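You operate a simulated robot arm through the tools that you are given. There is no shell and no other tool.

You run a simulated robot arm. Do the job below in one go: nothing can be reset, and whatever is moved stays where it is left.

JOB
Fetch the carton of glands and set it on the top of the long steel bench. Take the junction box and leave it on the back of the cable bench. Turn the size wheel to 35. Take the yellow cleaning pad and leave it on top of the grey cover. Take the blue buffer on the upper board of the green shelf and put it away on the top of the tool shelf. Fetch the roller ring and set it on top of the rusty cover. Take the black buffer from the top of the long steel bench and leave it on the lower board of the green shelf. Take the white roller and leave it in the orange tray. Take the buffer spring on the middle of the stores bench and put it away on the top of the tool stand. Take the white cleaning pad on the shelf end of the stores bench and put it away on the top of the green table. Take the contact block labelled "NC" and put it on top of the terminal cover. Fetch the yellow tape roll and set it on top of the orange cover on the lower board of the green shelf. Put the cream cover on the green table away on the wooden board. Any order will do. Set down upright: carton of glands, blue buffer, buffer spring, contact block.

It is judged by the outcome, as a careful person would: the job done as asked, and still so three seconds after it is handed in. It fails if anything else is knocked over, pushed out of place, dropped, spilled or broken. Lids that push on must go on centred and level and be pressed home; caps that screw on are set level and turned clockwise until they are tight.

ROBOT AND FRAMES
A 7-joint arm with a two-finger parallel gripper on a trunk, on a base that moves. Base frame: it is fixed to the floor where the robot stands at the start and does not move with it; the origin is under the middle of the robot, x ahead of it, y to its left, z up. Units: mm, rad, N and s.
With the tool pointing down near the work surface it reaches from about 440 to 900 mm from the robot's upright axis, wherever it stands. Its first joint turns from -0.297 to 2.199 rad. Places, roughly: back of the cable bench [-3200, -2300, 800]; black buffer (6x6x2 cm) [2200, -4400, 900]; blue buffer (4x4x8 cm) [200, -4800, 1000]; buffer spring (8x8x10 cm) [5400, -3700, 900]; carton of glands [-750, -3000, 500]; contact block [-1000, -3000, 1250]; cream cover (11x15x5 cm) [-2500, -3800, 700]; grey cover (11x15x5 cm) [300, -4900, 900]; junction box [-750, -2750, 500]; lower board of the green shelf [500, -4800, 600]; orange cover (15x23x4 cm) [400, -4900, 600]; orange tray (34x16x5 cm) [800, -4800, 1000]; roller ring (6x6x3 cm) [700, -4800, 600]; rusty cover (11x15x5 cm) [900, -4800, 600]; size wheel [-800, -2600, 900]; terminal cover (18x13x5 cm) [2300, -2200, 600]; top of the green table (50x20 cm) [5540, -1660, 620]; top of the long steel bench [3100, -4200, 800]; top of the tool shelf [-1400, 800, 900]; top of the tool stand [600, 1600, 600]; white cleaning pad (9x6x5 cm) [6000, -3600, 900]; white roller (6x6x3 cm) [2400, -4200, 900]; wooden board [-4000, 3900, 900]; yellow cleaning pad (9x6x5 cm) [100, -4900, 1000]; yellow tape roll (6x6x2 cm) [-2600, -3300, 1400]. Payload 1.57 kg.
Tool frame: the origin (TCP) lies between the finger pads and is the grasp point; the fingertips stand 30 mm ahead of it; z points along the fingers, y is the line along which they close. Largest opening 80 mm; finger width 17, thickness 12; the body of the gripper, 40 by 82 mm, starts 80 mm behind the TCP.
Orientation is that of the tool frame in the base frame, as a unit quaternion [x, y, z, w]. With the fingers straight down and closing along the base's y, the tool's x points along the base's -x, its y along +y and its z along -z.

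CONTROLS
- The arm moves only by the tool drive_tool. Its argument "steps" is text: rows parted by semicolons, each of 7 numbers parted by spaces: the shift along the tool's x, y, z in mm, then the turn, a rotation vector about the tool's x, y, z in rad, then the gripper command, from -1 (fully open) to 1 (shut), values between in proportion. In form: dx dy dz rx ry rz jaw; .... A call has 1 to 20 rows; each row is the pose to reach, as a shift and turn from the pose commanded when the call began, along the tool's axes at that moment. Each row takes 0.2 s and may step no farther than 50 mm and 0.15 rad from the row before; otherwise, or with a gripper value out of range, the whole call is refused. Where a pose cannot be reached the arm comes as near as it can. A force on the tool above 40 N (or 10 N above the force at the start of the call, whichever is more), or a blocked arm, ends the call early, and 0.2 s more pass. The fingers move at their own pace (about 45 mm/s each) and stop on an object; they squeeze with about 38 N. The grip force told is the motor's: it shows also when the fingers shut on nothing. Time passes only in rows, and 0.2 s behind the last, so rows that repeat a pose let the fingers close. It gives the time, the measured TCP pose, the force on the tool (base axes), the opening and the grip force at its end, in the units of the frame above (readings bear some noise), with the torque about the TCP (base axes, N m) and any sound that the robot's microphone picked up.
- Cameras (640 x 400 px; columns grow to the right, rows downward): "scene" is now at [12.7, -226.9, 1012.1]; the picture's right is [0.06, -1.00, 0.00], its down [-0.44, -0.02, -0.90] and it looks along [0.90, 0.05, -0.44] (base axes); focal length 272 px, centre (320, 200). "wrist" rides on the gripper at [72, -7, -122] in the tool frame; the picture's right is [0.09, 1.00, 0.00], its down [-0.84, 0.08, -0.54] and it looks along [-0.54, 0.05, 0.84] (tool axes); focal length 238 px, centre (320, 200). There is no depth. A picture from a camera that has moved, and an enlarged one, comes with that camera's place and axes in the base frame and with its lens.
- camera(camera): a new picture of that camera. The clock stands still meanwhile.
- move_column(by): slides the trunk up (or, below 0, down) by that many mm; the arm and the scene camera ride with it, the base frame stays. It gives what a move gives, with no picture.
- roll_base(legs): drives the robot by 1 to 6 legs, each [ahead, left, turn to the left] in mm, mm and rad, along the robot's own axes; the way and the turn of a leg run together, so that a leg with both is an arc; at most 1500 mm and 3.142 rad a leg. The arm and the cameras ride along, it lands a little off, and it stops where it bumps. It gives what a move gives.
- turn_head(pan, tilt): turns the head with the scene camera to pan (to the left, within 1.902 rad either way) and tilt (down, from -0.506 to 1.204), counted from straight ahead of the robot. It gives what a move gives.
- enlarge(camera, box): a new picture of the part [left, top, right, bottom] of that camera's present view, enlarged. The clock stands still meanwhile.
- sign_off(): hands the job in; it is judged then, once.

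Places have to be worked out from the pictures, the camera data and where the tool is seen. Open the gripper and draw the arm clear of the work before you hand the job in, unless the task says otherwise.

The tools are called as name(argument=value, ...) on one line, values as JSON. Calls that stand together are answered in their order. drive_tool: Moves the arm, as the interface text tells. Its arguments: {"type":"object","properties":{"steps":{"type":"string"}},"required":["steps"]} The other tools are called the same way: move_column (by) moves the trunk up or down; roll_base (legs) drives the base; turn_head (pan, tilt) turns the head that bears the scene camera; camera (camera) takes a picture; enlarge (camera, box) takes an enlarged picture of a part of a camera's view; sign_off () hands the job in.

At the start:

```text
clock: 0.0
ee_pos: [589.9, 42.6, 752.3]
ee_rot: [0.0, 1.0, 0.0, 0.0]
contact_force: [-0.4, -0.1, 1.1]
wrist_torque: [0.03, -0.01, 0.01]
width: 79.9
gripper_force: 0.1
trunk travel left (down, up): [-375.0, 415.0]
robot x, y, heading: [2.5, 1.8, 0.001]
head pan, tilt (commanded): [0.056, 0.457]
```

scene: 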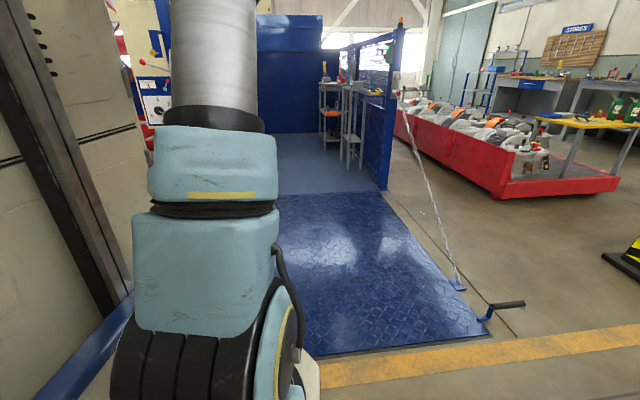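
wrist: 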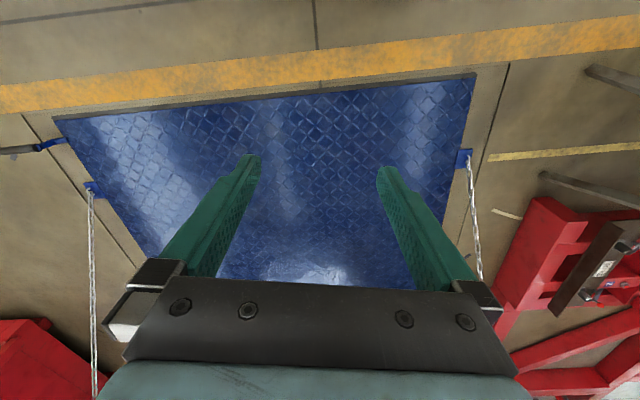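

I'll begin by looking around with the head to learn the layout.

turn_head(pan=-0.9, tilt=0.2)

```text
clock: 1.2
ee_pos: [590.7, 42.7, 753.0]
ee_rot: [0.0, 1.0, 0.0, 0.0]
contact_force: [-0.3, 0.5, -0.3]
wrist_torque: [0.0, 0.02, 0.02]
width: 79.7
gripper_force: 0.0
trunk travel left (down, up): [-375.0, 415.0]
robot x, y, heading: [-1.6, 1.9, -0.0]
head pan, tilt (commanded): [-0.901, 0.201]
```

The head has turned to the right; I take a picture there.

camera(camera="scene")

```text
taken
camera scene: at [-21.0, -305.1, 1035.9], right [-0.78, -0.62, 0.0], down [-0.12, 0.16, -0.98], along [0.61, -0.77, -0.2], focal length 272 px, centre (320, 200)
```

scene: 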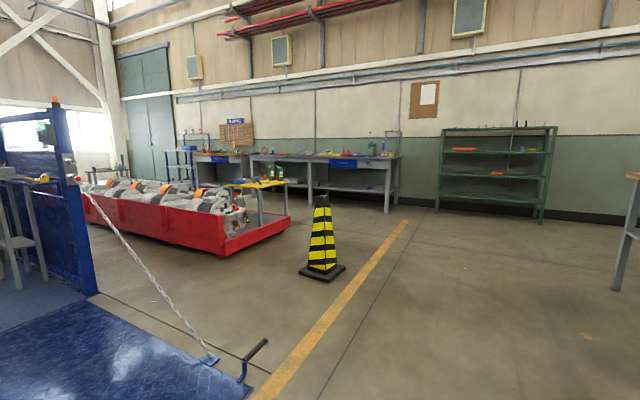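

Green shelf and steel benches are visible to the front right. I keep panning right.

turn_head(pan=-1.8, tilt=0.2)

camera(camera="scene")

turn_head(pan=1.2, tilt=0.2)

camera(camera="scene")

```text
clock: 2.4
ee_pos: [590.1, 42.2, 752.4]
ee_rot: [-0.001, 1.0, 0.0, 0.0]
contact_force: [-0.4, -0.2, 0.2]
wrist_torque: [0.0, 0.01, -0.02]
width: 80.2
gripper_force: 0.0
trunk travel left (down, up): [-375.0, 415.0]
robot x, y, heading: [1.5, -0.2, -0.003]
head pan, tilt (commanded): [-1.799, 0.201]
```

```text
taken
camera scene: at [-100.0, -322.8, 1035.9], right [-0.97, 0.23, 0.0], down [0.04, 0.19, -0.98], along [-0.22, -0.95, -0.2], focal length 272 px, centre (320, 200)
```

scene: 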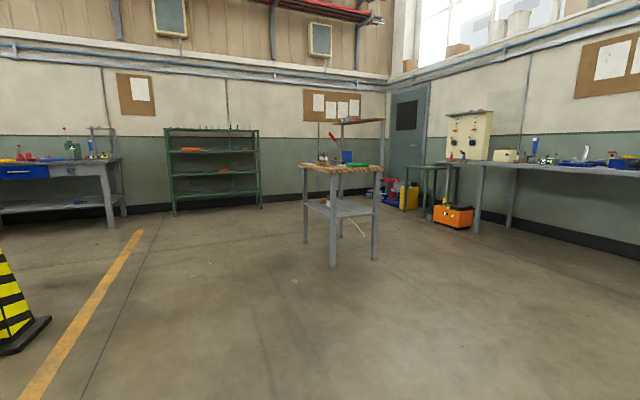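

```text
clock: 5.0
ee_pos: [590.8, 43.2, 752.0]
ee_rot: [0.0, 1.0, 0.0, 0.001]
contact_force: [-0.2, 0.4, -0.2]
wrist_torque: [-0.03, 0.01, 0.02]
width: 79.9
gripper_force: 0.0
trunk travel left (down, up): [-375.0, 415.0]
robot x, y, heading: [-2.8, 0.9, -0.005]
head pan, tilt (commanded): [1.201, 0.201]
```

```text
taken
camera scene: at [-45.2, -145.2, 1035.9], right [0.93, -0.36, 0.0], down [-0.07, -0.19, -0.98], along [0.35, 0.91, -0.2], focal length 272 px, centre (320, 200)
```

scene: 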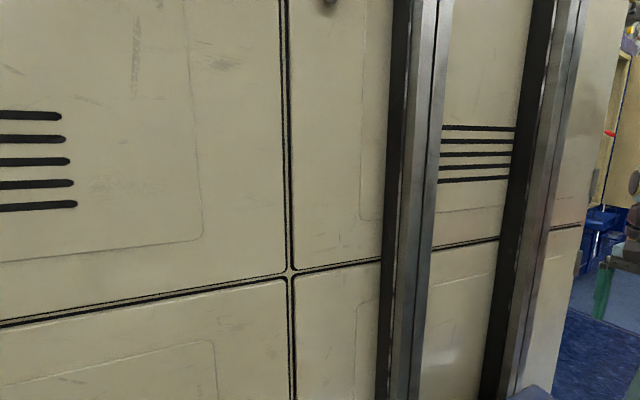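

The left side is blocked by a cabinet close by. I tilt down to see how far it stands before I drive.

turn_head(pan=1.2, tilt=1.0)

camera(camera="scene")

turn_head(pan=1.9, tilt=0.6)

camera(camera="scene")

turn_head(pan=-1.9, tilt=1.0)

camera(camera="scene")

```text
clock: 6.2
ee_pos: [588.3, 41.9, 753.1]
ee_rot: [0.0, 1.0, 0.001, 0.0]
contact_force: [-0.7, 0.8, 1.2]
wrist_torque: [0.0, 0.02, 0.0]
width: 80.0
gripper_force: 0.0
trunk travel left (down, up): [-375.0, 415.0]
robot x, y, heading: [3.6, -0.5, 0.001]
head pan, tilt (commanded): [1.201, 1.0]
```

```text
taken
camera scene: at [-53.8, -167.1, 967.2], right [0.93, -0.36, 0.0], down [-0.3, -0.78, -0.54], along [0.2, 0.5, -0.84], focal length 272 px, centre (320, 200)
```

scene: 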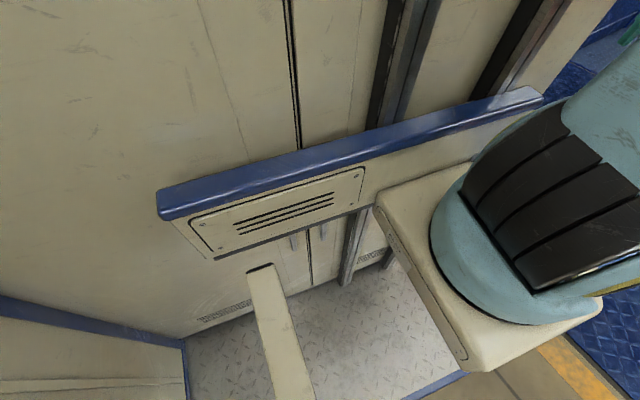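

```text
clock: 7.2
ee_pos: [589.0, 41.8, 752.0]
ee_rot: [0.0, 1.0, 0.0, 0.0]
contact_force: [-1.3, 0.4, -1.4]
wrist_torque: [0.02, -0.02, 0.03]
width: 79.8
gripper_force: 0.1
trunk travel left (down, up): [-375.0, 415.0]
robot x, y, heading: [-0.2, 0.7, 0.001]
head pan, tilt (commanded): [1.901, 0.6]
```

```text
taken
camera scene: at [-107.5, -148.4, 999.1], right [0.95, 0.32, 0.0], down [0.18, -0.54, -0.82], along [-0.27, 0.78, -0.57], focal length 272 px, centre (320, 200)
```

scene: 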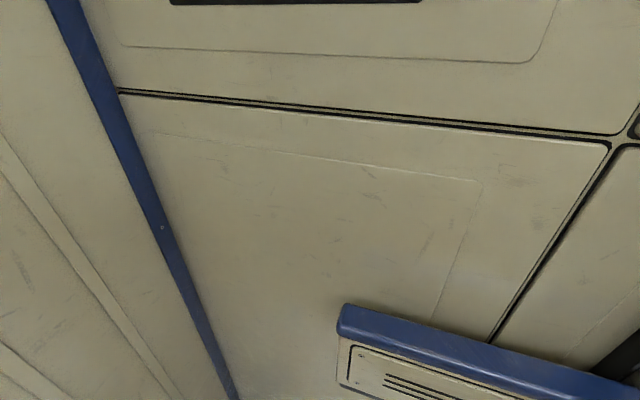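

```text
clock: 10.4
ee_pos: [589.3, 42.1, 752.1]
ee_rot: [0.0, 1.0, 0.0, 0.0]
contact_force: [-0.1, 0.8, 0.4]
wrist_torque: [0.01, 0.04, 0.02]
width: 80.2
gripper_force: 0.1
trunk travel left (down, up): [-375.0, 415.0]
robot x, y, heading: [-0.0, -0.8, -0.0]
head pan, tilt (commanded): [-1.901, 1.0]
```

```text
taken
camera scene: at [-101.5, -298.0, 967.1], right [-0.95, 0.32, 0.0], down [0.27, 0.8, -0.54], along [-0.17, -0.51, -0.84], focal length 272 px, centre (320, 200)
```

scene: 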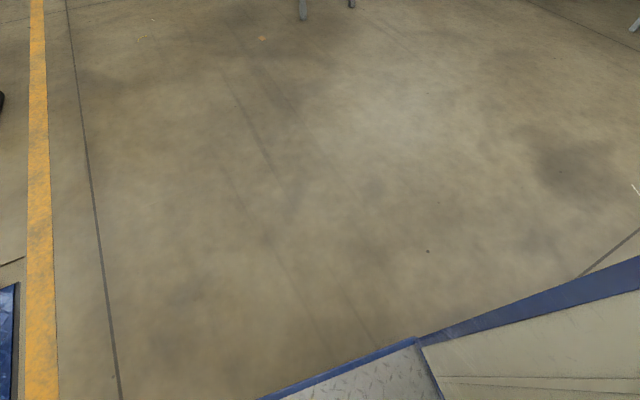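

The beige body may belong to the robot itself; I test this by a short slide to the right, where the floor is clear, and look again.

roll_base(legs=[[0, -400, 0]])

turn_head(pan=1.2, tilt=1.0)

camera(camera="scene")

```text
clock: 12.9
ee_pos: [590.7, -356.3, 752.2]
ee_rot: [-0.003, 1.0, 0.0, 0.0]
contact_force: [0.4, -0.7, 0.9]
wrist_torque: [0.0, 0.04, 0.01]
width: 80.4
gripper_force: 0.2
trunk travel left (down, up): [-375.0, 415.0]
robot x, y, heading: [-0.4, -399.2, 0.003]
head pan, tilt (commanded): [-1.901, 1.0]
```

```text
clock: 15.5
ee_pos: [589.8, -356.8, 752.3]
ee_rot: [-0.003, 1.0, 0.0, 0.001]
contact_force: [-0.4, -0.6, -0.2]
wrist_torque: [-0.04, -0.02, -0.02]
width: 79.9
gripper_force: 0.0
trunk travel left (down, up): [-375.0, 415.0]
robot x, y, heading: [1.6, -400.6, 0.006]
head pan, tilt (commanded): [1.201, 1.0]
```

```text
taken
camera scene: at [-52.3, -568.8, 967.1], right [0.93, -0.36, 0.0], down [-0.3, -0.79, -0.54], along [0.19, 0.5, -0.84], focal length 272 px, centre (320, 200)
```

scene: 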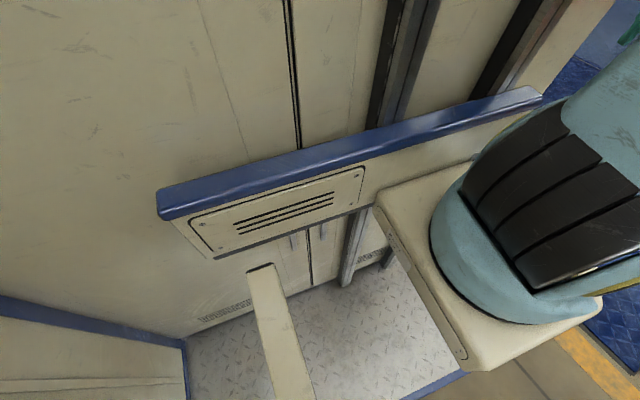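

The view is unchanged, so that beige mast is the robot's own body. I look at my own arm base and the front to learn the footprint.

turn_head(pan=0.5, tilt=1.1)

camera(camera="scene")

turn_head(pan=-0.3, tilt=1.2)

camera(camera="scene")

turn_head(pan=-1.9, tilt=0.3)

camera(camera="scene")

```text
clock: 16.6
ee_pos: [590.4, -355.8, 751.9]
ee_rot: [-0.003, 1.0, 0.0, 0.0]
contact_force: [0.8, 0.1, -0.3]
wrist_torque: [0.0, -0.01, -0.01]
width: 79.9
gripper_force: 0.1
trunk travel left (down, up): [-375.0, 415.0]
robot x, y, heading: [1.8, -401.5, 0.006]
head pan, tilt (commanded): [0.499, 1.1]
```

```text
taken
camera scene: at [-22.0, -603.4, 960.5], right [0.48, -0.88, 0.0], down [-0.78, -0.43, -0.45], along [0.4, 0.22, -0.89], focal length 272 px, centre (320, 200)
```

scene: 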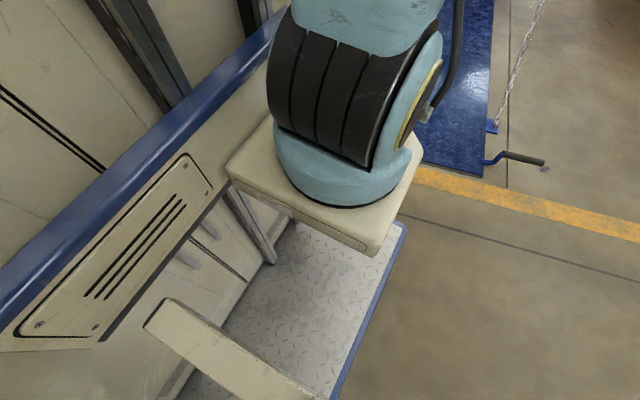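

```text
clock: 17.7
ee_pos: [590.0, -356.8, 752.5]
ee_rot: [-0.003, 1.0, 0.0, 0.0]
contact_force: [0.4, -0.2, 0.5]
wrist_torque: [0.01, 0.02, -0.02]
width: 79.9
gripper_force: 0.0
trunk travel left (down, up): [-375.0, 415.0]
robot x, y, heading: [0.5, -404.0, 0.003]
head pan, tilt (commanded): [-0.3, 1.201]
```

```text
taken
camera scene: at [-23.8, -650.2, 954.5], right [-0.29, -0.96, 0.0], down [-0.89, 0.27, -0.36], along [0.35, -0.11, -0.93], focal length 272 px, centre (320, 200)
```

scene: 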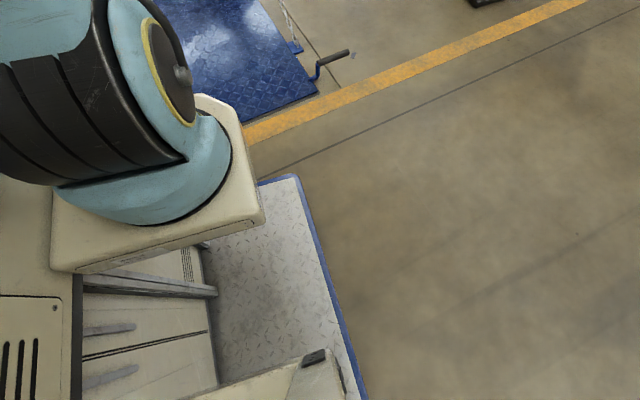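

```text
clock: 19.4
ee_pos: [590.3, -355.7, 752.8]
ee_rot: [-0.003, 1.0, 0.0, 0.001]
contact_force: [-0.3, -0.1, 0.1]
wrist_torque: [0.0, 0.0, 0.02]
width: 79.8
gripper_force: 0.1
trunk travel left (down, up): [-375.0, 415.0]
robot x, y, heading: [2.2, -398.4, 0.004]
head pan, tilt (commanded): [-1.901, 0.3]
```

```text
taken
camera scene: at [-107.1, -722.4, 1026.6], right [-0.95, 0.32, 0.0], down [0.09, 0.28, -0.96], along [-0.3, -0.91, -0.3], focal length 272 px, centre (320, 200)
```

scene: 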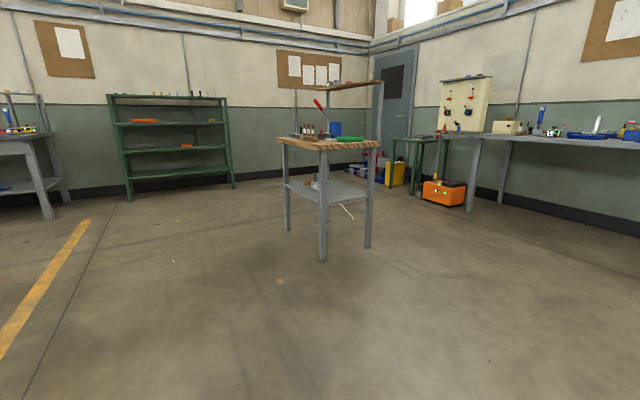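

My arm stands at the right front of the platform, so it can work ahead and to the right. I enlarge the middle table.

enlarge(camera="scene", box=[260, 70, 400, 190])

enlarge(camera="scene", box=[370, 60, 640, 220])

enlarge(camera="scene", box=[90, 70, 260, 210])

```text
3.33 times, centred on (330, 130) of scene
camera zoom: at [-107.1, -722.4, 1026.6], right [-0.95, 0.32, 0.0], down [0.09, 0.28, -0.96], along [-0.3, -0.91, -0.3], focal length 908 px, centre (287, 433)
```

zoom: 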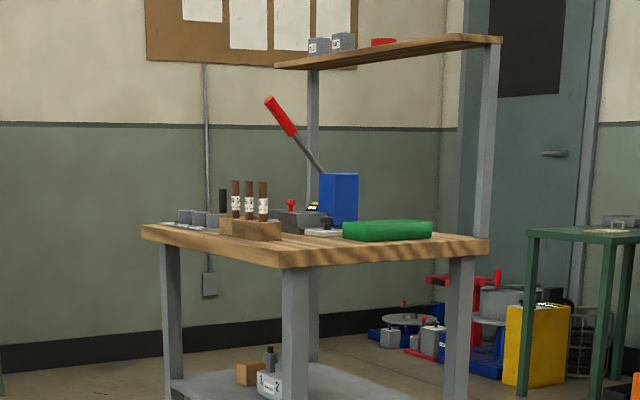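

```text
2.37 times, centred on (505, 140) of scene
camera zoom: at [-107.1, -722.4, 1026.6], right [-0.95, 0.32, 0.0], down [0.09, 0.28, -0.96], along [-0.3, -0.91, -0.3], focal length 645 px, centre (-118, 342)
```

zoom: 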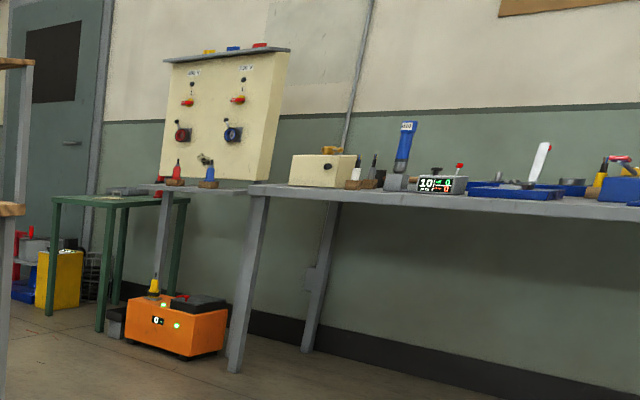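

```text
2.86 times, centred on (175, 140) of scene
camera zoom: at [-107.1, -722.4, 1026.6], right [-0.95, 0.32, 0.0], down [0.09, 0.28, -0.96], along [-0.3, -0.91, -0.3], focal length 778 px, centre (734, 371)
```

zoom: 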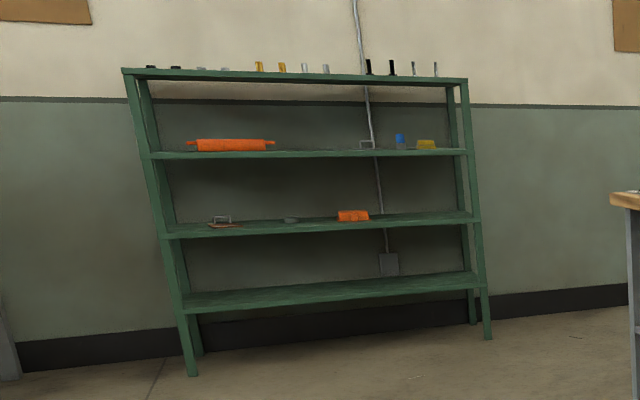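

The middle table stands with its front toward +x, turned by about 0.19 rad. I turn and drive to park with the table on my right, leaving a wide gap at first.

roll_base(legs=[[0, 0, -1.394], [1000, -150, 0], [870, -144, 0]])

turn_head(pan=-1.4, tilt=0.4)

camera(camera="scene")

```text
clock: 32.4
ee_pos: [225.3, -2892.1, 752.5]
ee_rot: [0.638, 0.77, 0.0, 0.0]
contact_force: [-0.5, 0.0, -0.5]
wrist_torque: [0.01, 0.0, 0.02]
width: 80.1
gripper_force: 0.0
trunk travel left (down, up): [-375.0, 415.0]
robot x, y, heading: [74.3, -2320.2, -1.388]
head pan, tilt (commanded): [-1.901, 0.3]
```

```text
clock: 33.4
ee_pos: [225.3, -2891.3, 752.4]
ee_rot: [0.638, 0.77, 0.0, -0.001]
contact_force: [-0.2, 0.6, 0.2]
wrist_torque: [-0.02, 0.03, -0.03]
width: 80.0
gripper_force: 0.1
trunk travel left (down, up): [-375.0, 415.0]
robot x, y, heading: [77.9, -2323.2, -1.381]
head pan, tilt (commanded): [-1.4, 0.4]
```

```text
taken
camera scene: at [-251.8, -2318.5, 1017.4], right [-0.35, 0.94, 0.0], down [0.36, 0.14, -0.92], along [-0.86, -0.32, -0.39], focal length 272 px, centre (320, 200)
```

scene: 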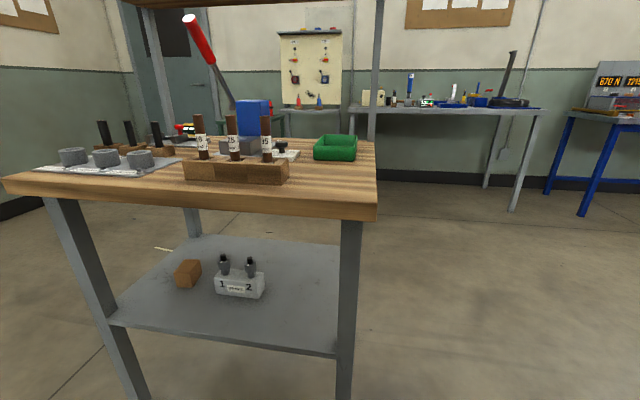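

The lower board shows the brown carton and the grey "1 2" junction box. I enlarge the table top to find the size wheel.

enlarge(camera="scene", box=[180, 80, 380, 205])

enlarge(camera="scene", box=[20, 100, 220, 225])

enlarge(camera="scene", box=[150, 230, 310, 330])

```text
3.20 times, centred on (280, 142) of scene
camera zoom: at [-251.8, -2318.5, 1017.4], right [-0.35, 0.94, 0.0], down [0.36, 0.14, -0.92], along [-0.86, -0.32, -0.39], focal length 871 px, centre (448, 384)
```

zoom: 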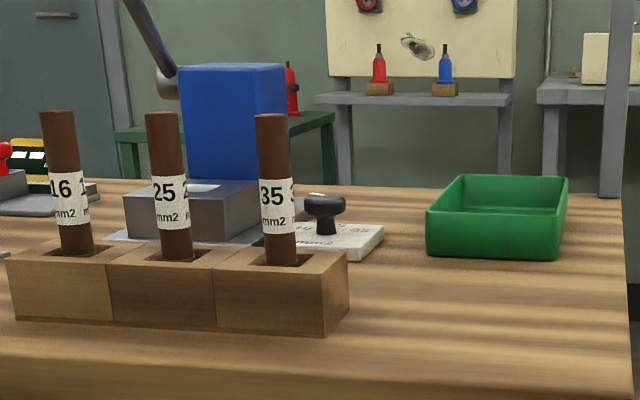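

```text
3.20 times, centred on (120, 162) of scene
camera zoom: at [-251.8, -2318.5, 1017.4], right [-0.35, 0.94, 0.0], down [0.36, 0.14, -0.92], along [-0.86, -0.32, -0.39], focal length 871 px, centre (960, 320)
```

zoom: 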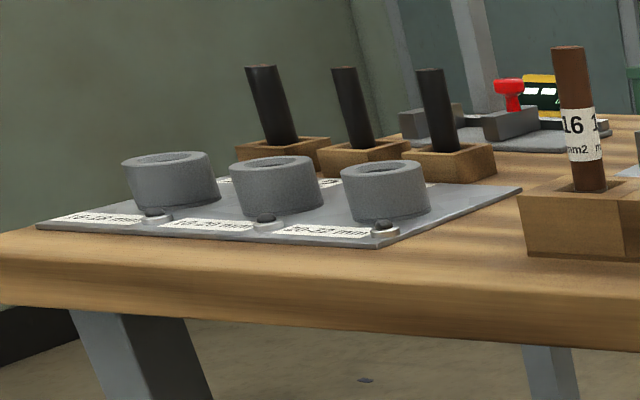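

```text
4.00 times, centred on (230, 280) of scene
camera zoom: at [-251.8, -2318.5, 1017.4], right [-0.35, 0.94, 0.0], down [0.36, 0.14, -0.92], along [-0.86, -0.32, -0.39], focal length 1089 px, centre (680, -120)
```

zoom: 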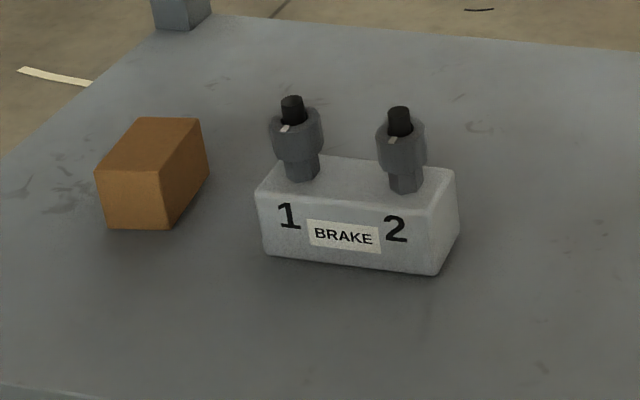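

The size wheel is the black knob on the white plate, at about (-818, -2626, 890). I raise the trunk for height and a better look down.

move_column(by=300)

turn_head(pan=-1.5, tilt=0.6)

camera(camera="scene")

```text
clock: 36.4
ee_pos: [225.5, -2891.6, 1052.3]
ee_rot: [0.638, 0.77, -0.001, 0.0]
contact_force: [-0.2, -0.3, 1.1]
wrist_torque: [0.02, -0.01, 0.03]
width: 80.0
gripper_force: 0.1
trunk travel left (down, up): [-675.0, 115.0]
robot x, y, heading: [74.8, -2319.0, -1.389]
head pan, tilt (commanded): [-1.4, 0.4]
```

```text
clock: 37.1
ee_pos: [226.1, -2892.2, 1053.0]
ee_rot: [0.638, 0.77, 0.0, 0.0]
contact_force: [-0.7, -0.1, 0.4]
wrist_torque: [-0.01, 0.02, -0.01]
width: 80.2
gripper_force: 0.1
trunk travel left (down, up): [-675.0, 115.0]
robot x, y, heading: [75.8, -2317.8, -1.382]
head pan, tilt (commanded): [-1.499, 0.6]
```

```text
taken
camera scene: at [-250.4, -2308.7, 1299.2], right [-0.26, 0.97, 0.0], down [0.55, 0.14, -0.83], along [-0.8, -0.21, -0.56], focal length 272 px, centre (320, 200)
```

scene: 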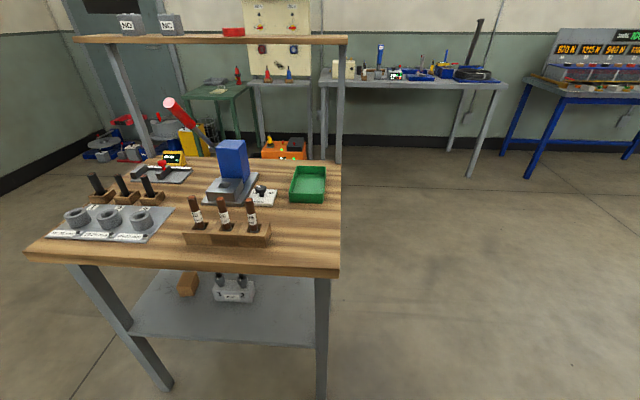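

From this height the knob, the sticks and the NO/NC blocks are all visible. I enlarge both areas.

enlarge(camera="scene", box=[180, 130, 340, 230])

enlarge(camera="scene", box=[70, 0, 270, 125])

enlarge(camera="scene", box=[240, 170, 290, 215])

```text
4.00 times, centred on (260, 180) of scene
camera zoom: at [-250.4, -2308.7, 1299.2], right [-0.26, 0.97, 0.0], down [0.55, 0.14, -0.83], along [-0.8, -0.21, -0.56], focal length 1089 px, centre (560, 280)
```

zoom: 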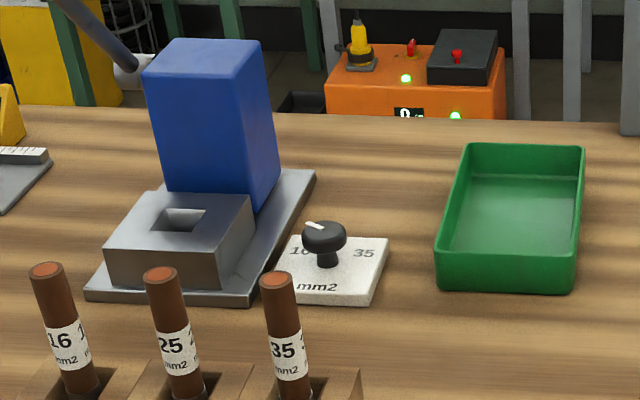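

```text
3.20 times, centred on (170, 62) of scene
camera zoom: at [-250.4, -2308.7, 1299.2], right [-0.26, 0.97, 0.0], down [0.55, 0.14, -0.83], along [-0.8, -0.21, -0.56], focal length 871 px, centre (800, 640)
```

zoom: 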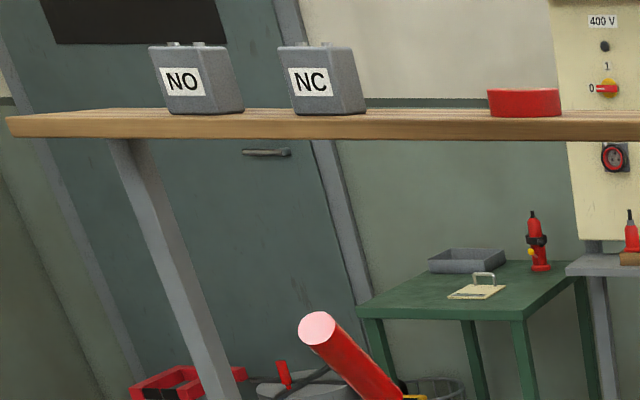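

```text
8.89 times, centred on (265, 192) of scene
camera zoom: at [-250.4, -2308.7, 1299.2], right [-0.26, 0.97, 0.0], down [0.55, 0.14, -0.83], along [-0.8, -0.21, -0.56], focal length 2420 px, centre (809, 267)
```

zoom: 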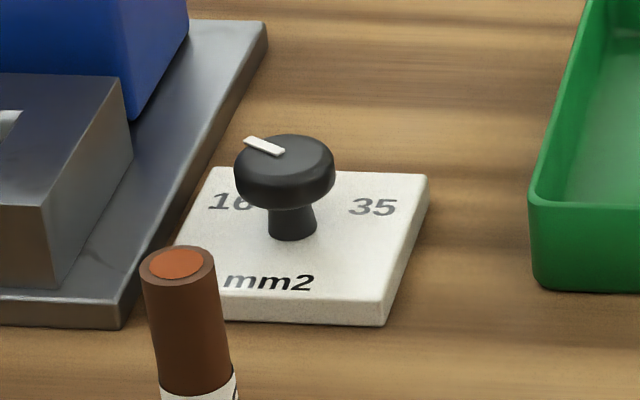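

The round knob sits at about (-844, -2639, 891), its white mark now near 16. I swing the arm in an arc around its shoulder towards the table side at this height, clear of everything.

drive_tool(steps="-17.9 -39.5 0 0 0 0.08 -1; -32.5 -80.8 0 0 0 0.16 -1; -43.7 -123.3 0 0 0 0.24 -1; -51.6 -166.8 0 0 0 0.32 -1; -56 -211 0 0 0 0.40 -1; -56.8 -255.7 0 0 0 0.48 -1; -54 -300.5 0 0 0 0.56 -1; -47.6 -345.2 0 0 0 0.64 -1; -37.6 -389.5 0 0 0 0.72 -1; -23.9 -433.1 0 0 0 0.80 -1; -6.7 -475.6 0 0 0 0.88 -1; 13.9 -516.9 0 0 0 0.96 -1; 37.9 -556.6 0 0 0 1.04 -1; 65.1 -594.3 0 0 0 1.12 -1; 95.5 -630 0 0 0 1.20 -1; 128.8 -663.4 0 0 0 1.28 -1; 164.9 -694 0 0 0 1.36 -1; 203.4 -721.8 0 0 0 1.44 -1")

camera(camera="scene")

```text
clock: 40.9
ee_pos: [-522.5, -2827.5, 1052.8]
ee_rot: [0.987, 0.158, 0.0, 0.0]
contact_force: [0.9, -0.7, -0.6]
wrist_torque: [0.05, 0.05, -0.03]
width: 79.9
gripper_force: 0.1
trunk travel left (down, up): [-675.0, 115.0]
robot x, y, heading: [75.0, -2318.4, -1.383]
head pan, tilt (commanded): [-1.499, 0.6]
```

```text
taken
camera scene: at [-250.1, -2309.2, 1299.2], right [-0.26, 0.97, 0.0], down [0.55, 0.14, -0.83], along [-0.8, -0.21, -0.56], focal length 272 px, centre (320, 200)
```

scene: 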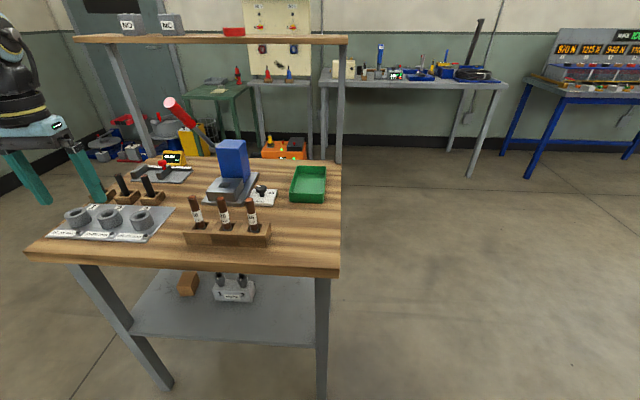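

The arm tracks well. I continue the arc to face the knob, then extend part way so that the wrist camera looks at it.

drive_tool(steps="-16.1 -42.7 0 0 0 0 -1; -29.5 -86.1 0 0 0 0 -1; -39.5 -130.3 0 0 0 0 -1; -46.2 -175.3 0 0 0 0 -1; -49.4 -220.7 0 0 0 0 -0.25; -48.2 -266.3 0 0 0 0 -0.25; -88.1 -268.9 0 0 0 0 -0.25; -128 -271.5 0 0 0 0 -0.25; -147.9 -272.8 0 0 0 0 -0.25")

camera(camera="wrist")

camera(camera="scene")

```text
clock: 42.9
ee_pos: [-747.4, -2610.1, 1053.1]
ee_rot: [0.988, 0.158, 0.0, -0.001]
contact_force: [0.5, -0.1, -0.1]
wrist_torque: [-0.02, 0.01, -0.01]
width: 49.9
gripper_force: 0.1
trunk travel left (down, up): [-675.0, 115.0]
robot x, y, heading: [76.9, -2318.6, -1.386]
head pan, tilt (commanded): [-1.499, 0.6]
```

```text
taken
camera wrist: at [-680.6, -2582.5, 1175.0], right [0.4, -0.92, 0.0], down [-0.77, -0.33, 0.54], along [-0.5, -0.22, -0.84], focal length 238 px, centre (320, 200)
```

wrist: 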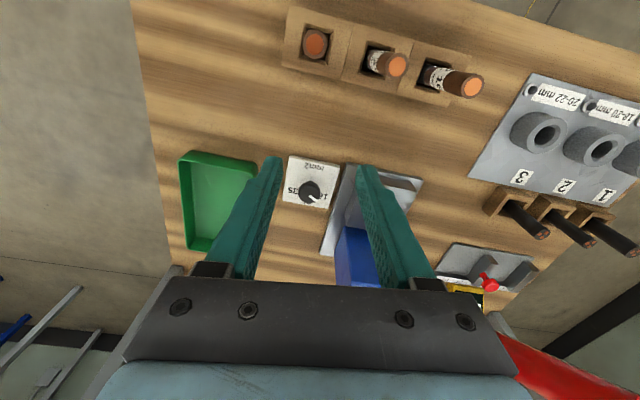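

```text
taken
camera scene: at [-250.1, -2308.6, 1299.2], right [-0.25, 0.97, 0.0], down [0.55, 0.14, -0.83], along [-0.8, -0.21, -0.56], focal length 272 px, centre (320, 200)
```

scene: 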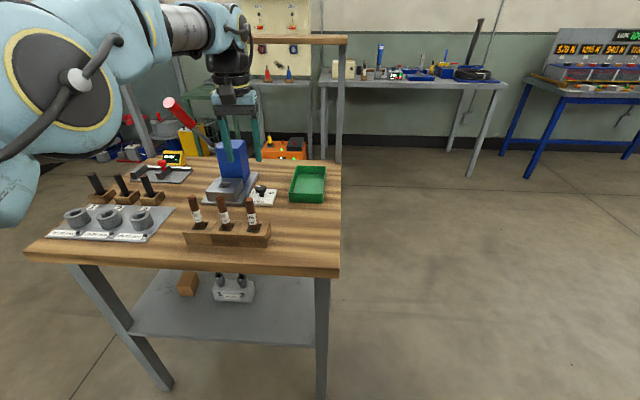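

The knob is visible between the fingers; I enlarge to read its marks.

enlarge(camera="wrist", box=[270, 145, 358, 215])

```text
5.71 times, centred on (314, 180) of wrist
camera zoom: at [-680.6, -2582.5, 1175.0], right [0.4, -0.92, 0.0], down [-0.77, -0.33, 0.54], along [-0.5, -0.22, -0.84], focal length 1362 px, centre (354, 314)
```

zoom: 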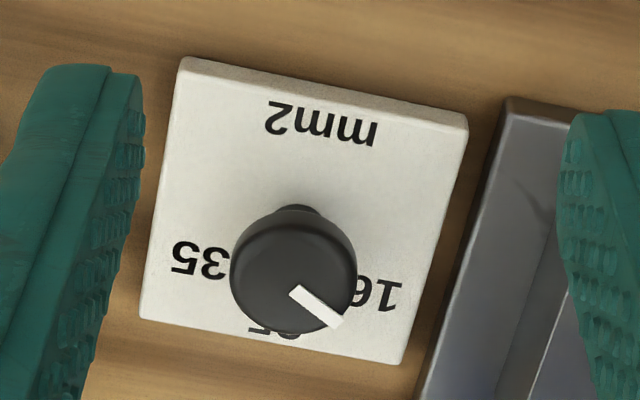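

Geometry from both cameras agrees: knob axis at (-845.5, -2638), plate at z≈860, mark on 16 (247°) and 35 at about 135°, so a clockwise turn of about 1.93 rad. I go above it, pre-turned the other way, with the fingers 50 mm open.

drive_tool(steps="-34 -1.3 0 0 0 -0.14 -0.25; -68 -2.6 0 0 0 -0.28 -0.25; -102 -3.9 0 0 0 -0.42 -0.25; -102 -3.9 30 0 0 -0.56 -0.25; -102 -3.9 60 0 0 -0.70 -0.25; -102 -3.9 90 0 0 -0.84 -0.25; -102 -3.9 110 0 0 -0.95 -0.25")

camera(camera="wrist")

```text
clock: 44.5
ee_pos: [-768.5, -2636.9, 945.4]
ee_rot: [0.805, 0.593, 0.0, 0.001]
contact_force: [-0.9, 1.5, 0.4]
wrist_torque: [-0.11, 0.01, 0.02]
width: 50.1
gripper_force: 0.0
out of reach, approached as far as the arm can: row 1, 2, 3, 4, 5, 6, 7
trunk travel left (down, up): [-675.0, 115.0]
robot x, y, heading: [73.2, -2321.8, -1.389]
head pan, tilt (commanded): [-1.499, 0.6]
```

```text
taken
camera wrist: at [-752.9, -2567.3, 1067.9], right [0.98, -0.21, 0.0], down [-0.18, -0.82, 0.54], along [-0.11, -0.53, -0.84], focal length 238 px, centre (320, 200)
```

wrist: 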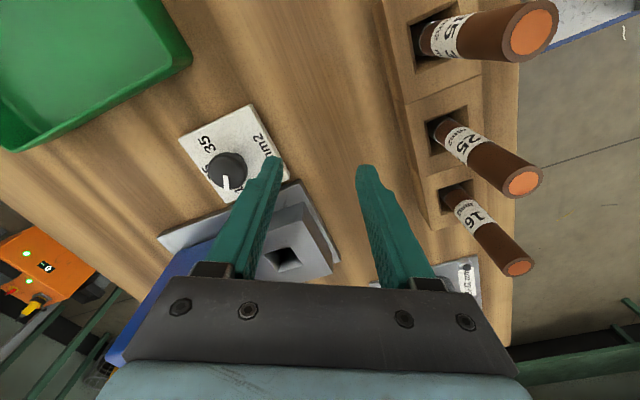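

The knob is out of reach from here (about 900 mm from the robot's centre is the limit), so the base must come closer. I lift and draw the arm back first.

drive_tool(steps="0 0 -50 0 0 0.1 -0.25; 0 0 -100 0 0 0.2 -0.25; 21.3 39.6 -105 0 0 0.3 -0.25; 42.5 79.1 -105 0 0 0.44 -0.25; 63.7 118.7 -105 0 0 0.58 -0.25; 85 158.2 -105 0 0 0.72 -0.25; 106.2 197.8 -105 0 0 0.86 -0.25; 127.4 237.3 -105 0 0 0.95 -0.25")

enlarge(camera="scene", box=[0, 150, 400, 400])

```text
clock: 46.3
ee_pos: [-505.6, -2586.0, 1049.2]
ee_rot: [0.988, 0.157, 0.0, -0.001]
contact_force: [-0.2, 0.2, -0.9]
wrist_torque: [0.02, -0.04, 0.02]
width: 50.0
gripper_force: 0.0
out of reach, approached as far as the arm can: row 1, 2
trunk travel left (down, up): [-675.0, 115.0]
robot x, y, heading: [76.0, -2318.0, -1.386]
head pan, tilt (commanded): [-1.499, 0.6]
```

```text
1.60 times, centred on (200, 275) of scene
camera zoom: at [-251.0, -2308.8, 1298.9], right [-0.25, 0.97, 0.0], down [0.55, 0.14, -0.82], along [-0.8, -0.21, -0.57], focal length 436 px, centre (512, 80)
```

zoom: 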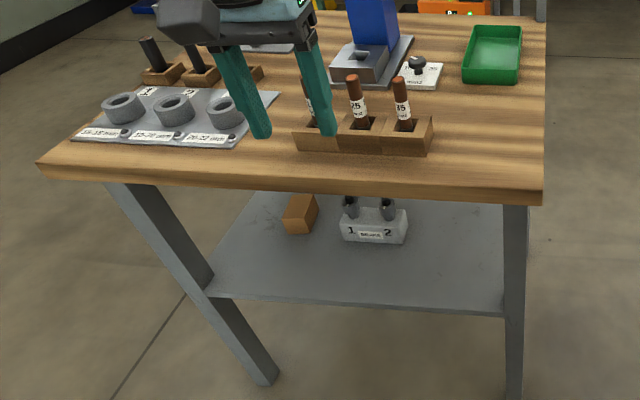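

I judge about 440 mm of free space between my platform and the table front. I slide the base 250 mm to the right, fingers passing over the sticks with 50 mm to spare.

roll_base(legs=[[0, -250, 0]])

camera(camera="wrist")

camera(camera="scene")

```text
clock: 48.1
ee_pos: [-752.4, -2630.7, 1048.9]
ee_rot: [0.988, 0.157, 0.001, -0.001]
contact_force: [-0.2, 0.4, 0.2]
wrist_torque: [0.02, 0.01, 0.05]
width: 50.2
gripper_force: 0.0
trunk travel left (down, up): [-675.0, 115.0]
robot x, y, heading: [-172.0, -2370.0, -1.39]
head pan, tilt (commanded): [-1.499, 0.6]
```

```text
taken
camera wrist: at [-686.0, -2602.2, 1170.7], right [0.4, -0.92, 0.0], down [-0.77, -0.33, 0.54], along [-0.5, -0.22, -0.84], focal length 238 px, centre (320, 200)
```

wrist: 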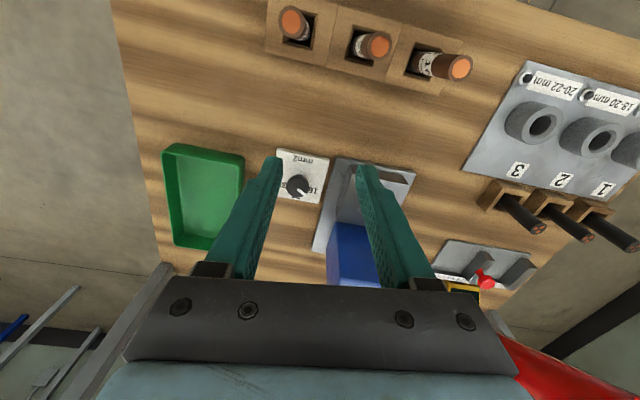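

```text
taken
camera scene: at [-497.7, -2354.3, 1299.1], right [-0.25, 0.97, 0.0], down [0.55, 0.14, -0.83], along [-0.8, -0.21, -0.56], focal length 272 px, centre (320, 200)
```

scene: 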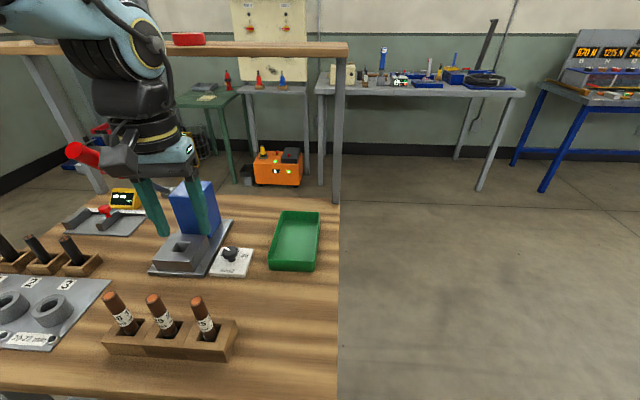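

Now the knob is well within reach. I go above it with the pre-turn, 50 mm open, and stop about 20 mm over it.

drive_tool(steps="-30 -7 0 0 0 -0.14 -0.25; -60 -15 0 0 0 -0.28 -0.25; -90.7 -22.1 10 0 0 -0.42 -0.25; -90.7 -22.1 40 0 0 -0.56 -0.25; -90.7 -22.1 70 0 0 -0.70 -0.25; -90.7 -22.1 95 0 0 -0.84 -0.25; -90.7 -22.1 106 0 0 -0.95 -0.25")

camera(camera="wrist")

enlarge(camera="scene", box=[120, 150, 320, 275])

```text
clock: 49.7
ee_pos: [-847.4, -2638.3, 942.1]
ee_rot: [0.806, 0.592, 0.0, 0.0]
contact_force: [0.3, 0.3, -0.5]
wrist_torque: [-0.02, -0.01, 0.02]
width: 50.0
gripper_force: 0.0
trunk travel left (down, up): [-675.0, 115.0]
robot x, y, heading: [-174.2, -2366.6, -1.392]
head pan, tilt (commanded): [-1.499, 0.6]
```

```text
taken
camera wrist: at [-831.2, -2567.6, 1063.1], right [0.98, -0.21, 0.0], down [-0.18, -0.82, 0.54], along [-0.11, -0.53, -0.84], focal length 238 px, centre (320, 200)
```

wrist: 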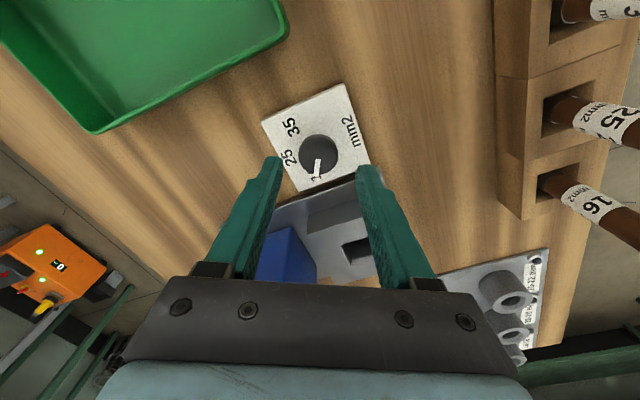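

```text
3.20 times, centred on (220, 212) of scene
camera zoom: at [-497.6, -2354.3, 1299.1], right [-0.25, 0.97, 0.0], down [0.55, 0.14, -0.83], along [-0.8, -0.21, -0.56], focal length 871 px, centre (640, 160)
```

zoom: 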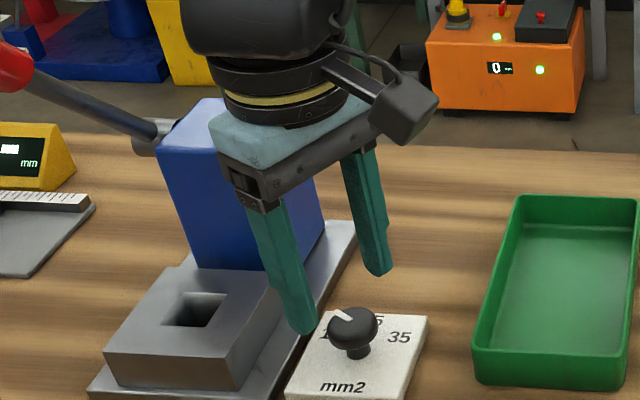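

Both cameras put the knob centre at (-846.3, -2637), within 2 mm of the tool. I lower onto it and close.

drive_tool(steps="1.5 0.6 20 0 0 0 -0.25; 1.5 0.6 41 0 0 0 -0.25; 1.5 0.6 41 0 0 0 1; 1.5 0.6 41 0 0 0 1; 1.5 0.6 41 0 0 0 1; 1.5 0.6 41 0 0 0 1")

enlarge(camera="scene", box=[120, 150, 320, 275])

```text
clock: 51.1
ee_pos: [-847.3, -2636.9, 901.1]
ee_rot: [0.807, 0.591, -0.002, -0.001]
contact_force: [-21.5, 5.3, -5.2]
wrist_torque: [-0.06, 0.65, 0.0]
width: 31.4
gripper_force: 40.5
trunk travel left (down, up): [-675.0, 115.0]
robot x, y, heading: [-172.9, -2364.4, -1.389]
head pan, tilt (commanded): [-1.499, 0.6]
```

```text
3.20 times, centred on (220, 212) of scene
camera zoom: at [-498.9, -2354.0, 1298.8], right [-0.25, 0.97, 0.0], down [0.55, 0.14, -0.82], along [-0.8, -0.21, -0.57], focal length 871 px, centre (640, 160)
```

zoom: 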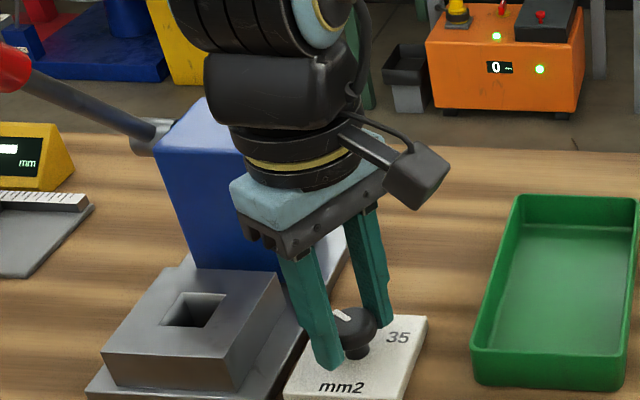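

The knob is held at 31.4 mm, with a side force of 21 N. I relieve it with a small shift and begin turning clockwise.

drive_tool(steps="0 -1.5 0 0 0 0 1; 0 -1.5 0 0 0 0.12 1; 0 -1.5 0 0 0 0.24 1; 0 -1.5 0 0 0 0.36 1")

```text
clock: 52.1
ee_pos: [-846.6, -2637.2, 901.1]
ee_rot: [0.899, 0.437, 0.0, 0.001]
contact_force: [-15.7, 0.3, -8.0]
wrist_torque: [-0.17, 0.37, -0.02]
width: 31.3
gripper_force: 40.4
trunk travel left (down, up): [-675.0, 115.0]
robot x, y, heading: [-172.9, -2368.2, -1.383]
head pan, tilt (commanded): [-1.499, 0.6]
```

Turning works. I continue to a total of 1.93 rad.

drive_tool(steps="0 0 0 0 0 0.14 1; 0 0 0 0 0 0.28 1; 0 0 0 0 0 0.42 1; 0 0 0 0 0 0.56 1; 0 0 0 0 0 0.70 1; 0 0 0 0 0 0.84 1; 0 0 0 0 0 0.98 1; 0 0 0 0 0 1.12 1; 0 0 0 0 0 1.26 1; 0 0 0 0 0 1.40 1; 0 0 0 0 0 1.54 1; 0 0 0 0 0 1.57 1; 0 0 0 0 0 1.57 1")

enlarge(camera="scene", box=[180, 200, 300, 275])

camera(camera="wrist")

```text
clock: 54.9
ee_pos: [-847.2, -2639.4, 900.8]
ee_rot: [0.945, -0.326, 0.0, 0.002]
contact_force: [-7.9, -31.8, -3.4]
wrist_torque: [-0.56, 0.07, 0.06]
width: 31.4
gripper_force: 40.5
trunk travel left (down, up): [-675.0, 115.0]
robot x, y, heading: [-174.6, -2364.6, -1.388]
head pan, tilt (commanded): [-1.499, 0.6]
```

```text
5.33 times, centred on (240, 238) of scene
camera zoom: at [-498.2, -2355.7, 1299.0], right [-0.25, 0.97, 0.0], down [0.55, 0.14, -0.82], along [-0.8, -0.21, -0.57], focal length 1452 px, centre (747, 0)
```

zoom: 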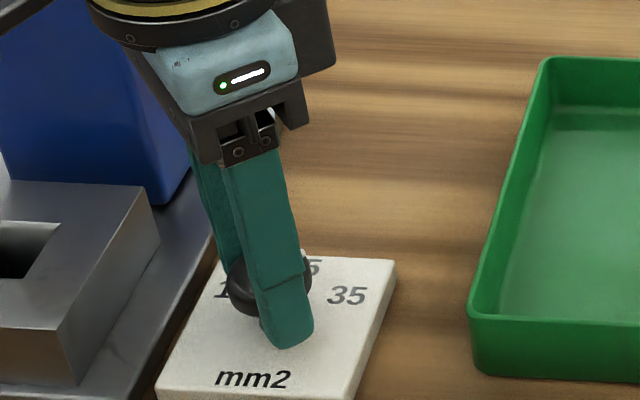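

```text
taken
camera wrist: at [-785.6, -2678.7, 1023.2], right [-0.54, -0.84, 0.0], down [-0.71, 0.46, 0.54], along [-0.46, 0.29, -0.84], focal length 238 px, centre (320, 200)
```

wrist: 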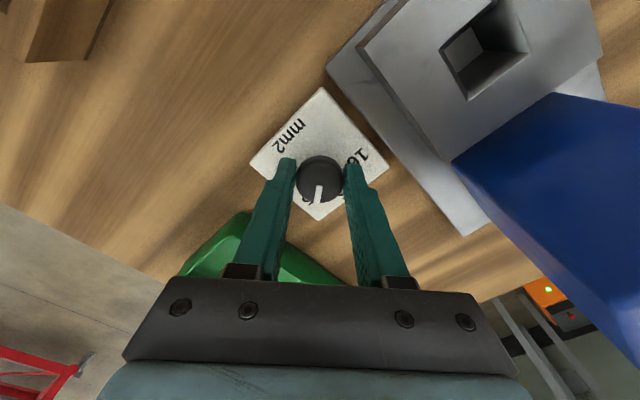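

I enlarge the wrist view to read where the mark points.

enlarge(camera="wrist", box=[270, 130, 370, 230])

```text
4.00 times, centred on (320, 180) of wrist
camera zoom: at [-785.6, -2678.7, 1023.2], right [-0.54, -0.84, 0.0], down [-0.71, 0.46, 0.54], along [-0.46, 0.29, -0.84], focal length 953 px, centre (320, 280)
```

zoom: 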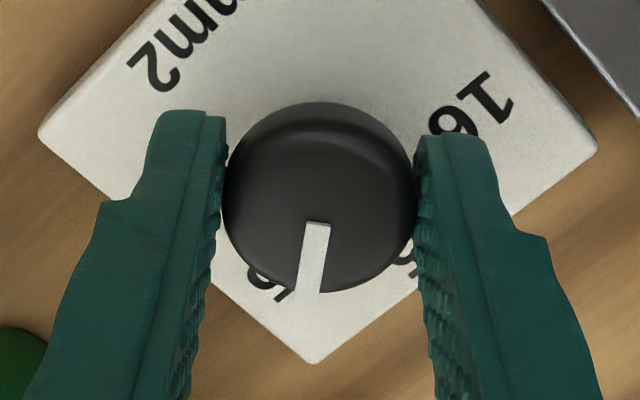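

The mark points to about 142°, while 35 lies near 134°, so a little is lacking. I turn 0.12 rad more and look again.

drive_tool(steps="0 0 0 0 0 0.06 1; 0 0 0 0 0 0.12 1; 0 0 0 0 0 0.12 1")

drive_tool(steps="0 0 0 0 0 0 -0.25; 0 0 0 0 0 0 -0.25; 0 0 0 0 0 0 -0.25; 0 0 -40 0 0 -0.1 -0.25; 0 0 -80 0 0 -0.2 -0.25; 45 0 -110 0 0 -0.3 -0.25; 60 0 -150 0 0 -0.44 -0.25; 60 0 -150 0 0 -0.58 -0.25; 60 0 -150 0 0 -0.72 -0.25; 60 0 -150 0 0 -0.86 -0.25")

enlarge(camera="scene", box=[190, 225, 270, 275])

camera(camera="wrist")

```text
clock: 55.7
ee_pos: [-848.3, -2640.0, 899.9]
ee_rot: [0.924, -0.382, 0.0, 0.003]
contact_force: [-11.6, -33.7, 2.8]
wrist_torque: [-0.56, 0.35, 0.65]
width: 31.4
gripper_force: 39.5
trunk travel left (down, up): [-675.0, 115.0]
robot x, y, heading: [-168.5, -2366.2, -1.393]
head pan, tilt (commanded): [-1.499, 0.6]
```

```text
refused: row 6 steps farther than a row can; nothing moved
```

```text
8.00 times, centred on (230, 250) of scene
camera zoom: at [-498.1, -2355.6, 1299.1], right [-0.25, 0.97, 0.0], down [0.55, 0.14, -0.82], along [-0.8, -0.21, -0.57], focal length 2178 px, centre (1040, -200)
```

zoom: 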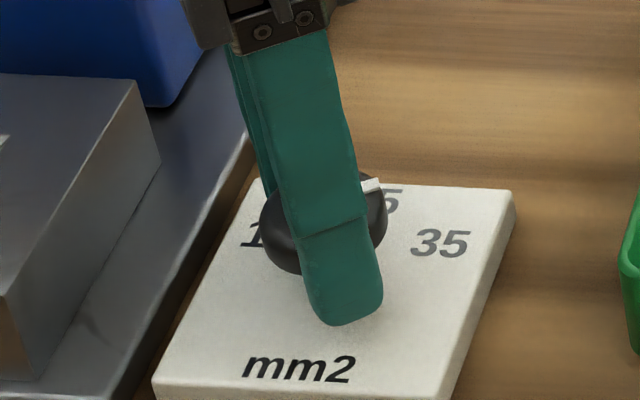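

```text
taken
camera wrist: at [-791.0, -2685.3, 1023.1], right [-0.64, -0.77, 0.0], down [-0.65, 0.54, 0.54], along [-0.42, 0.34, -0.84], focal length 238 px, centre (320, 200)
```

wrist: 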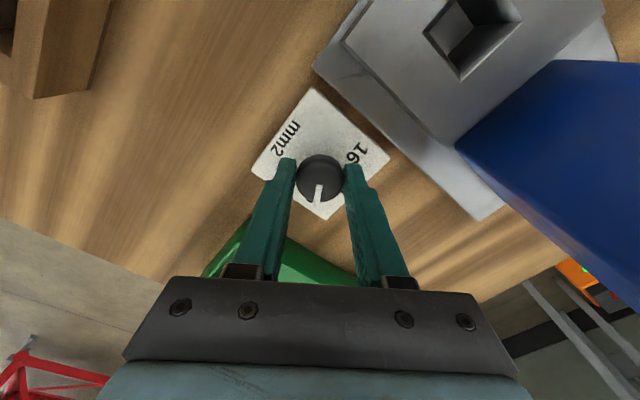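

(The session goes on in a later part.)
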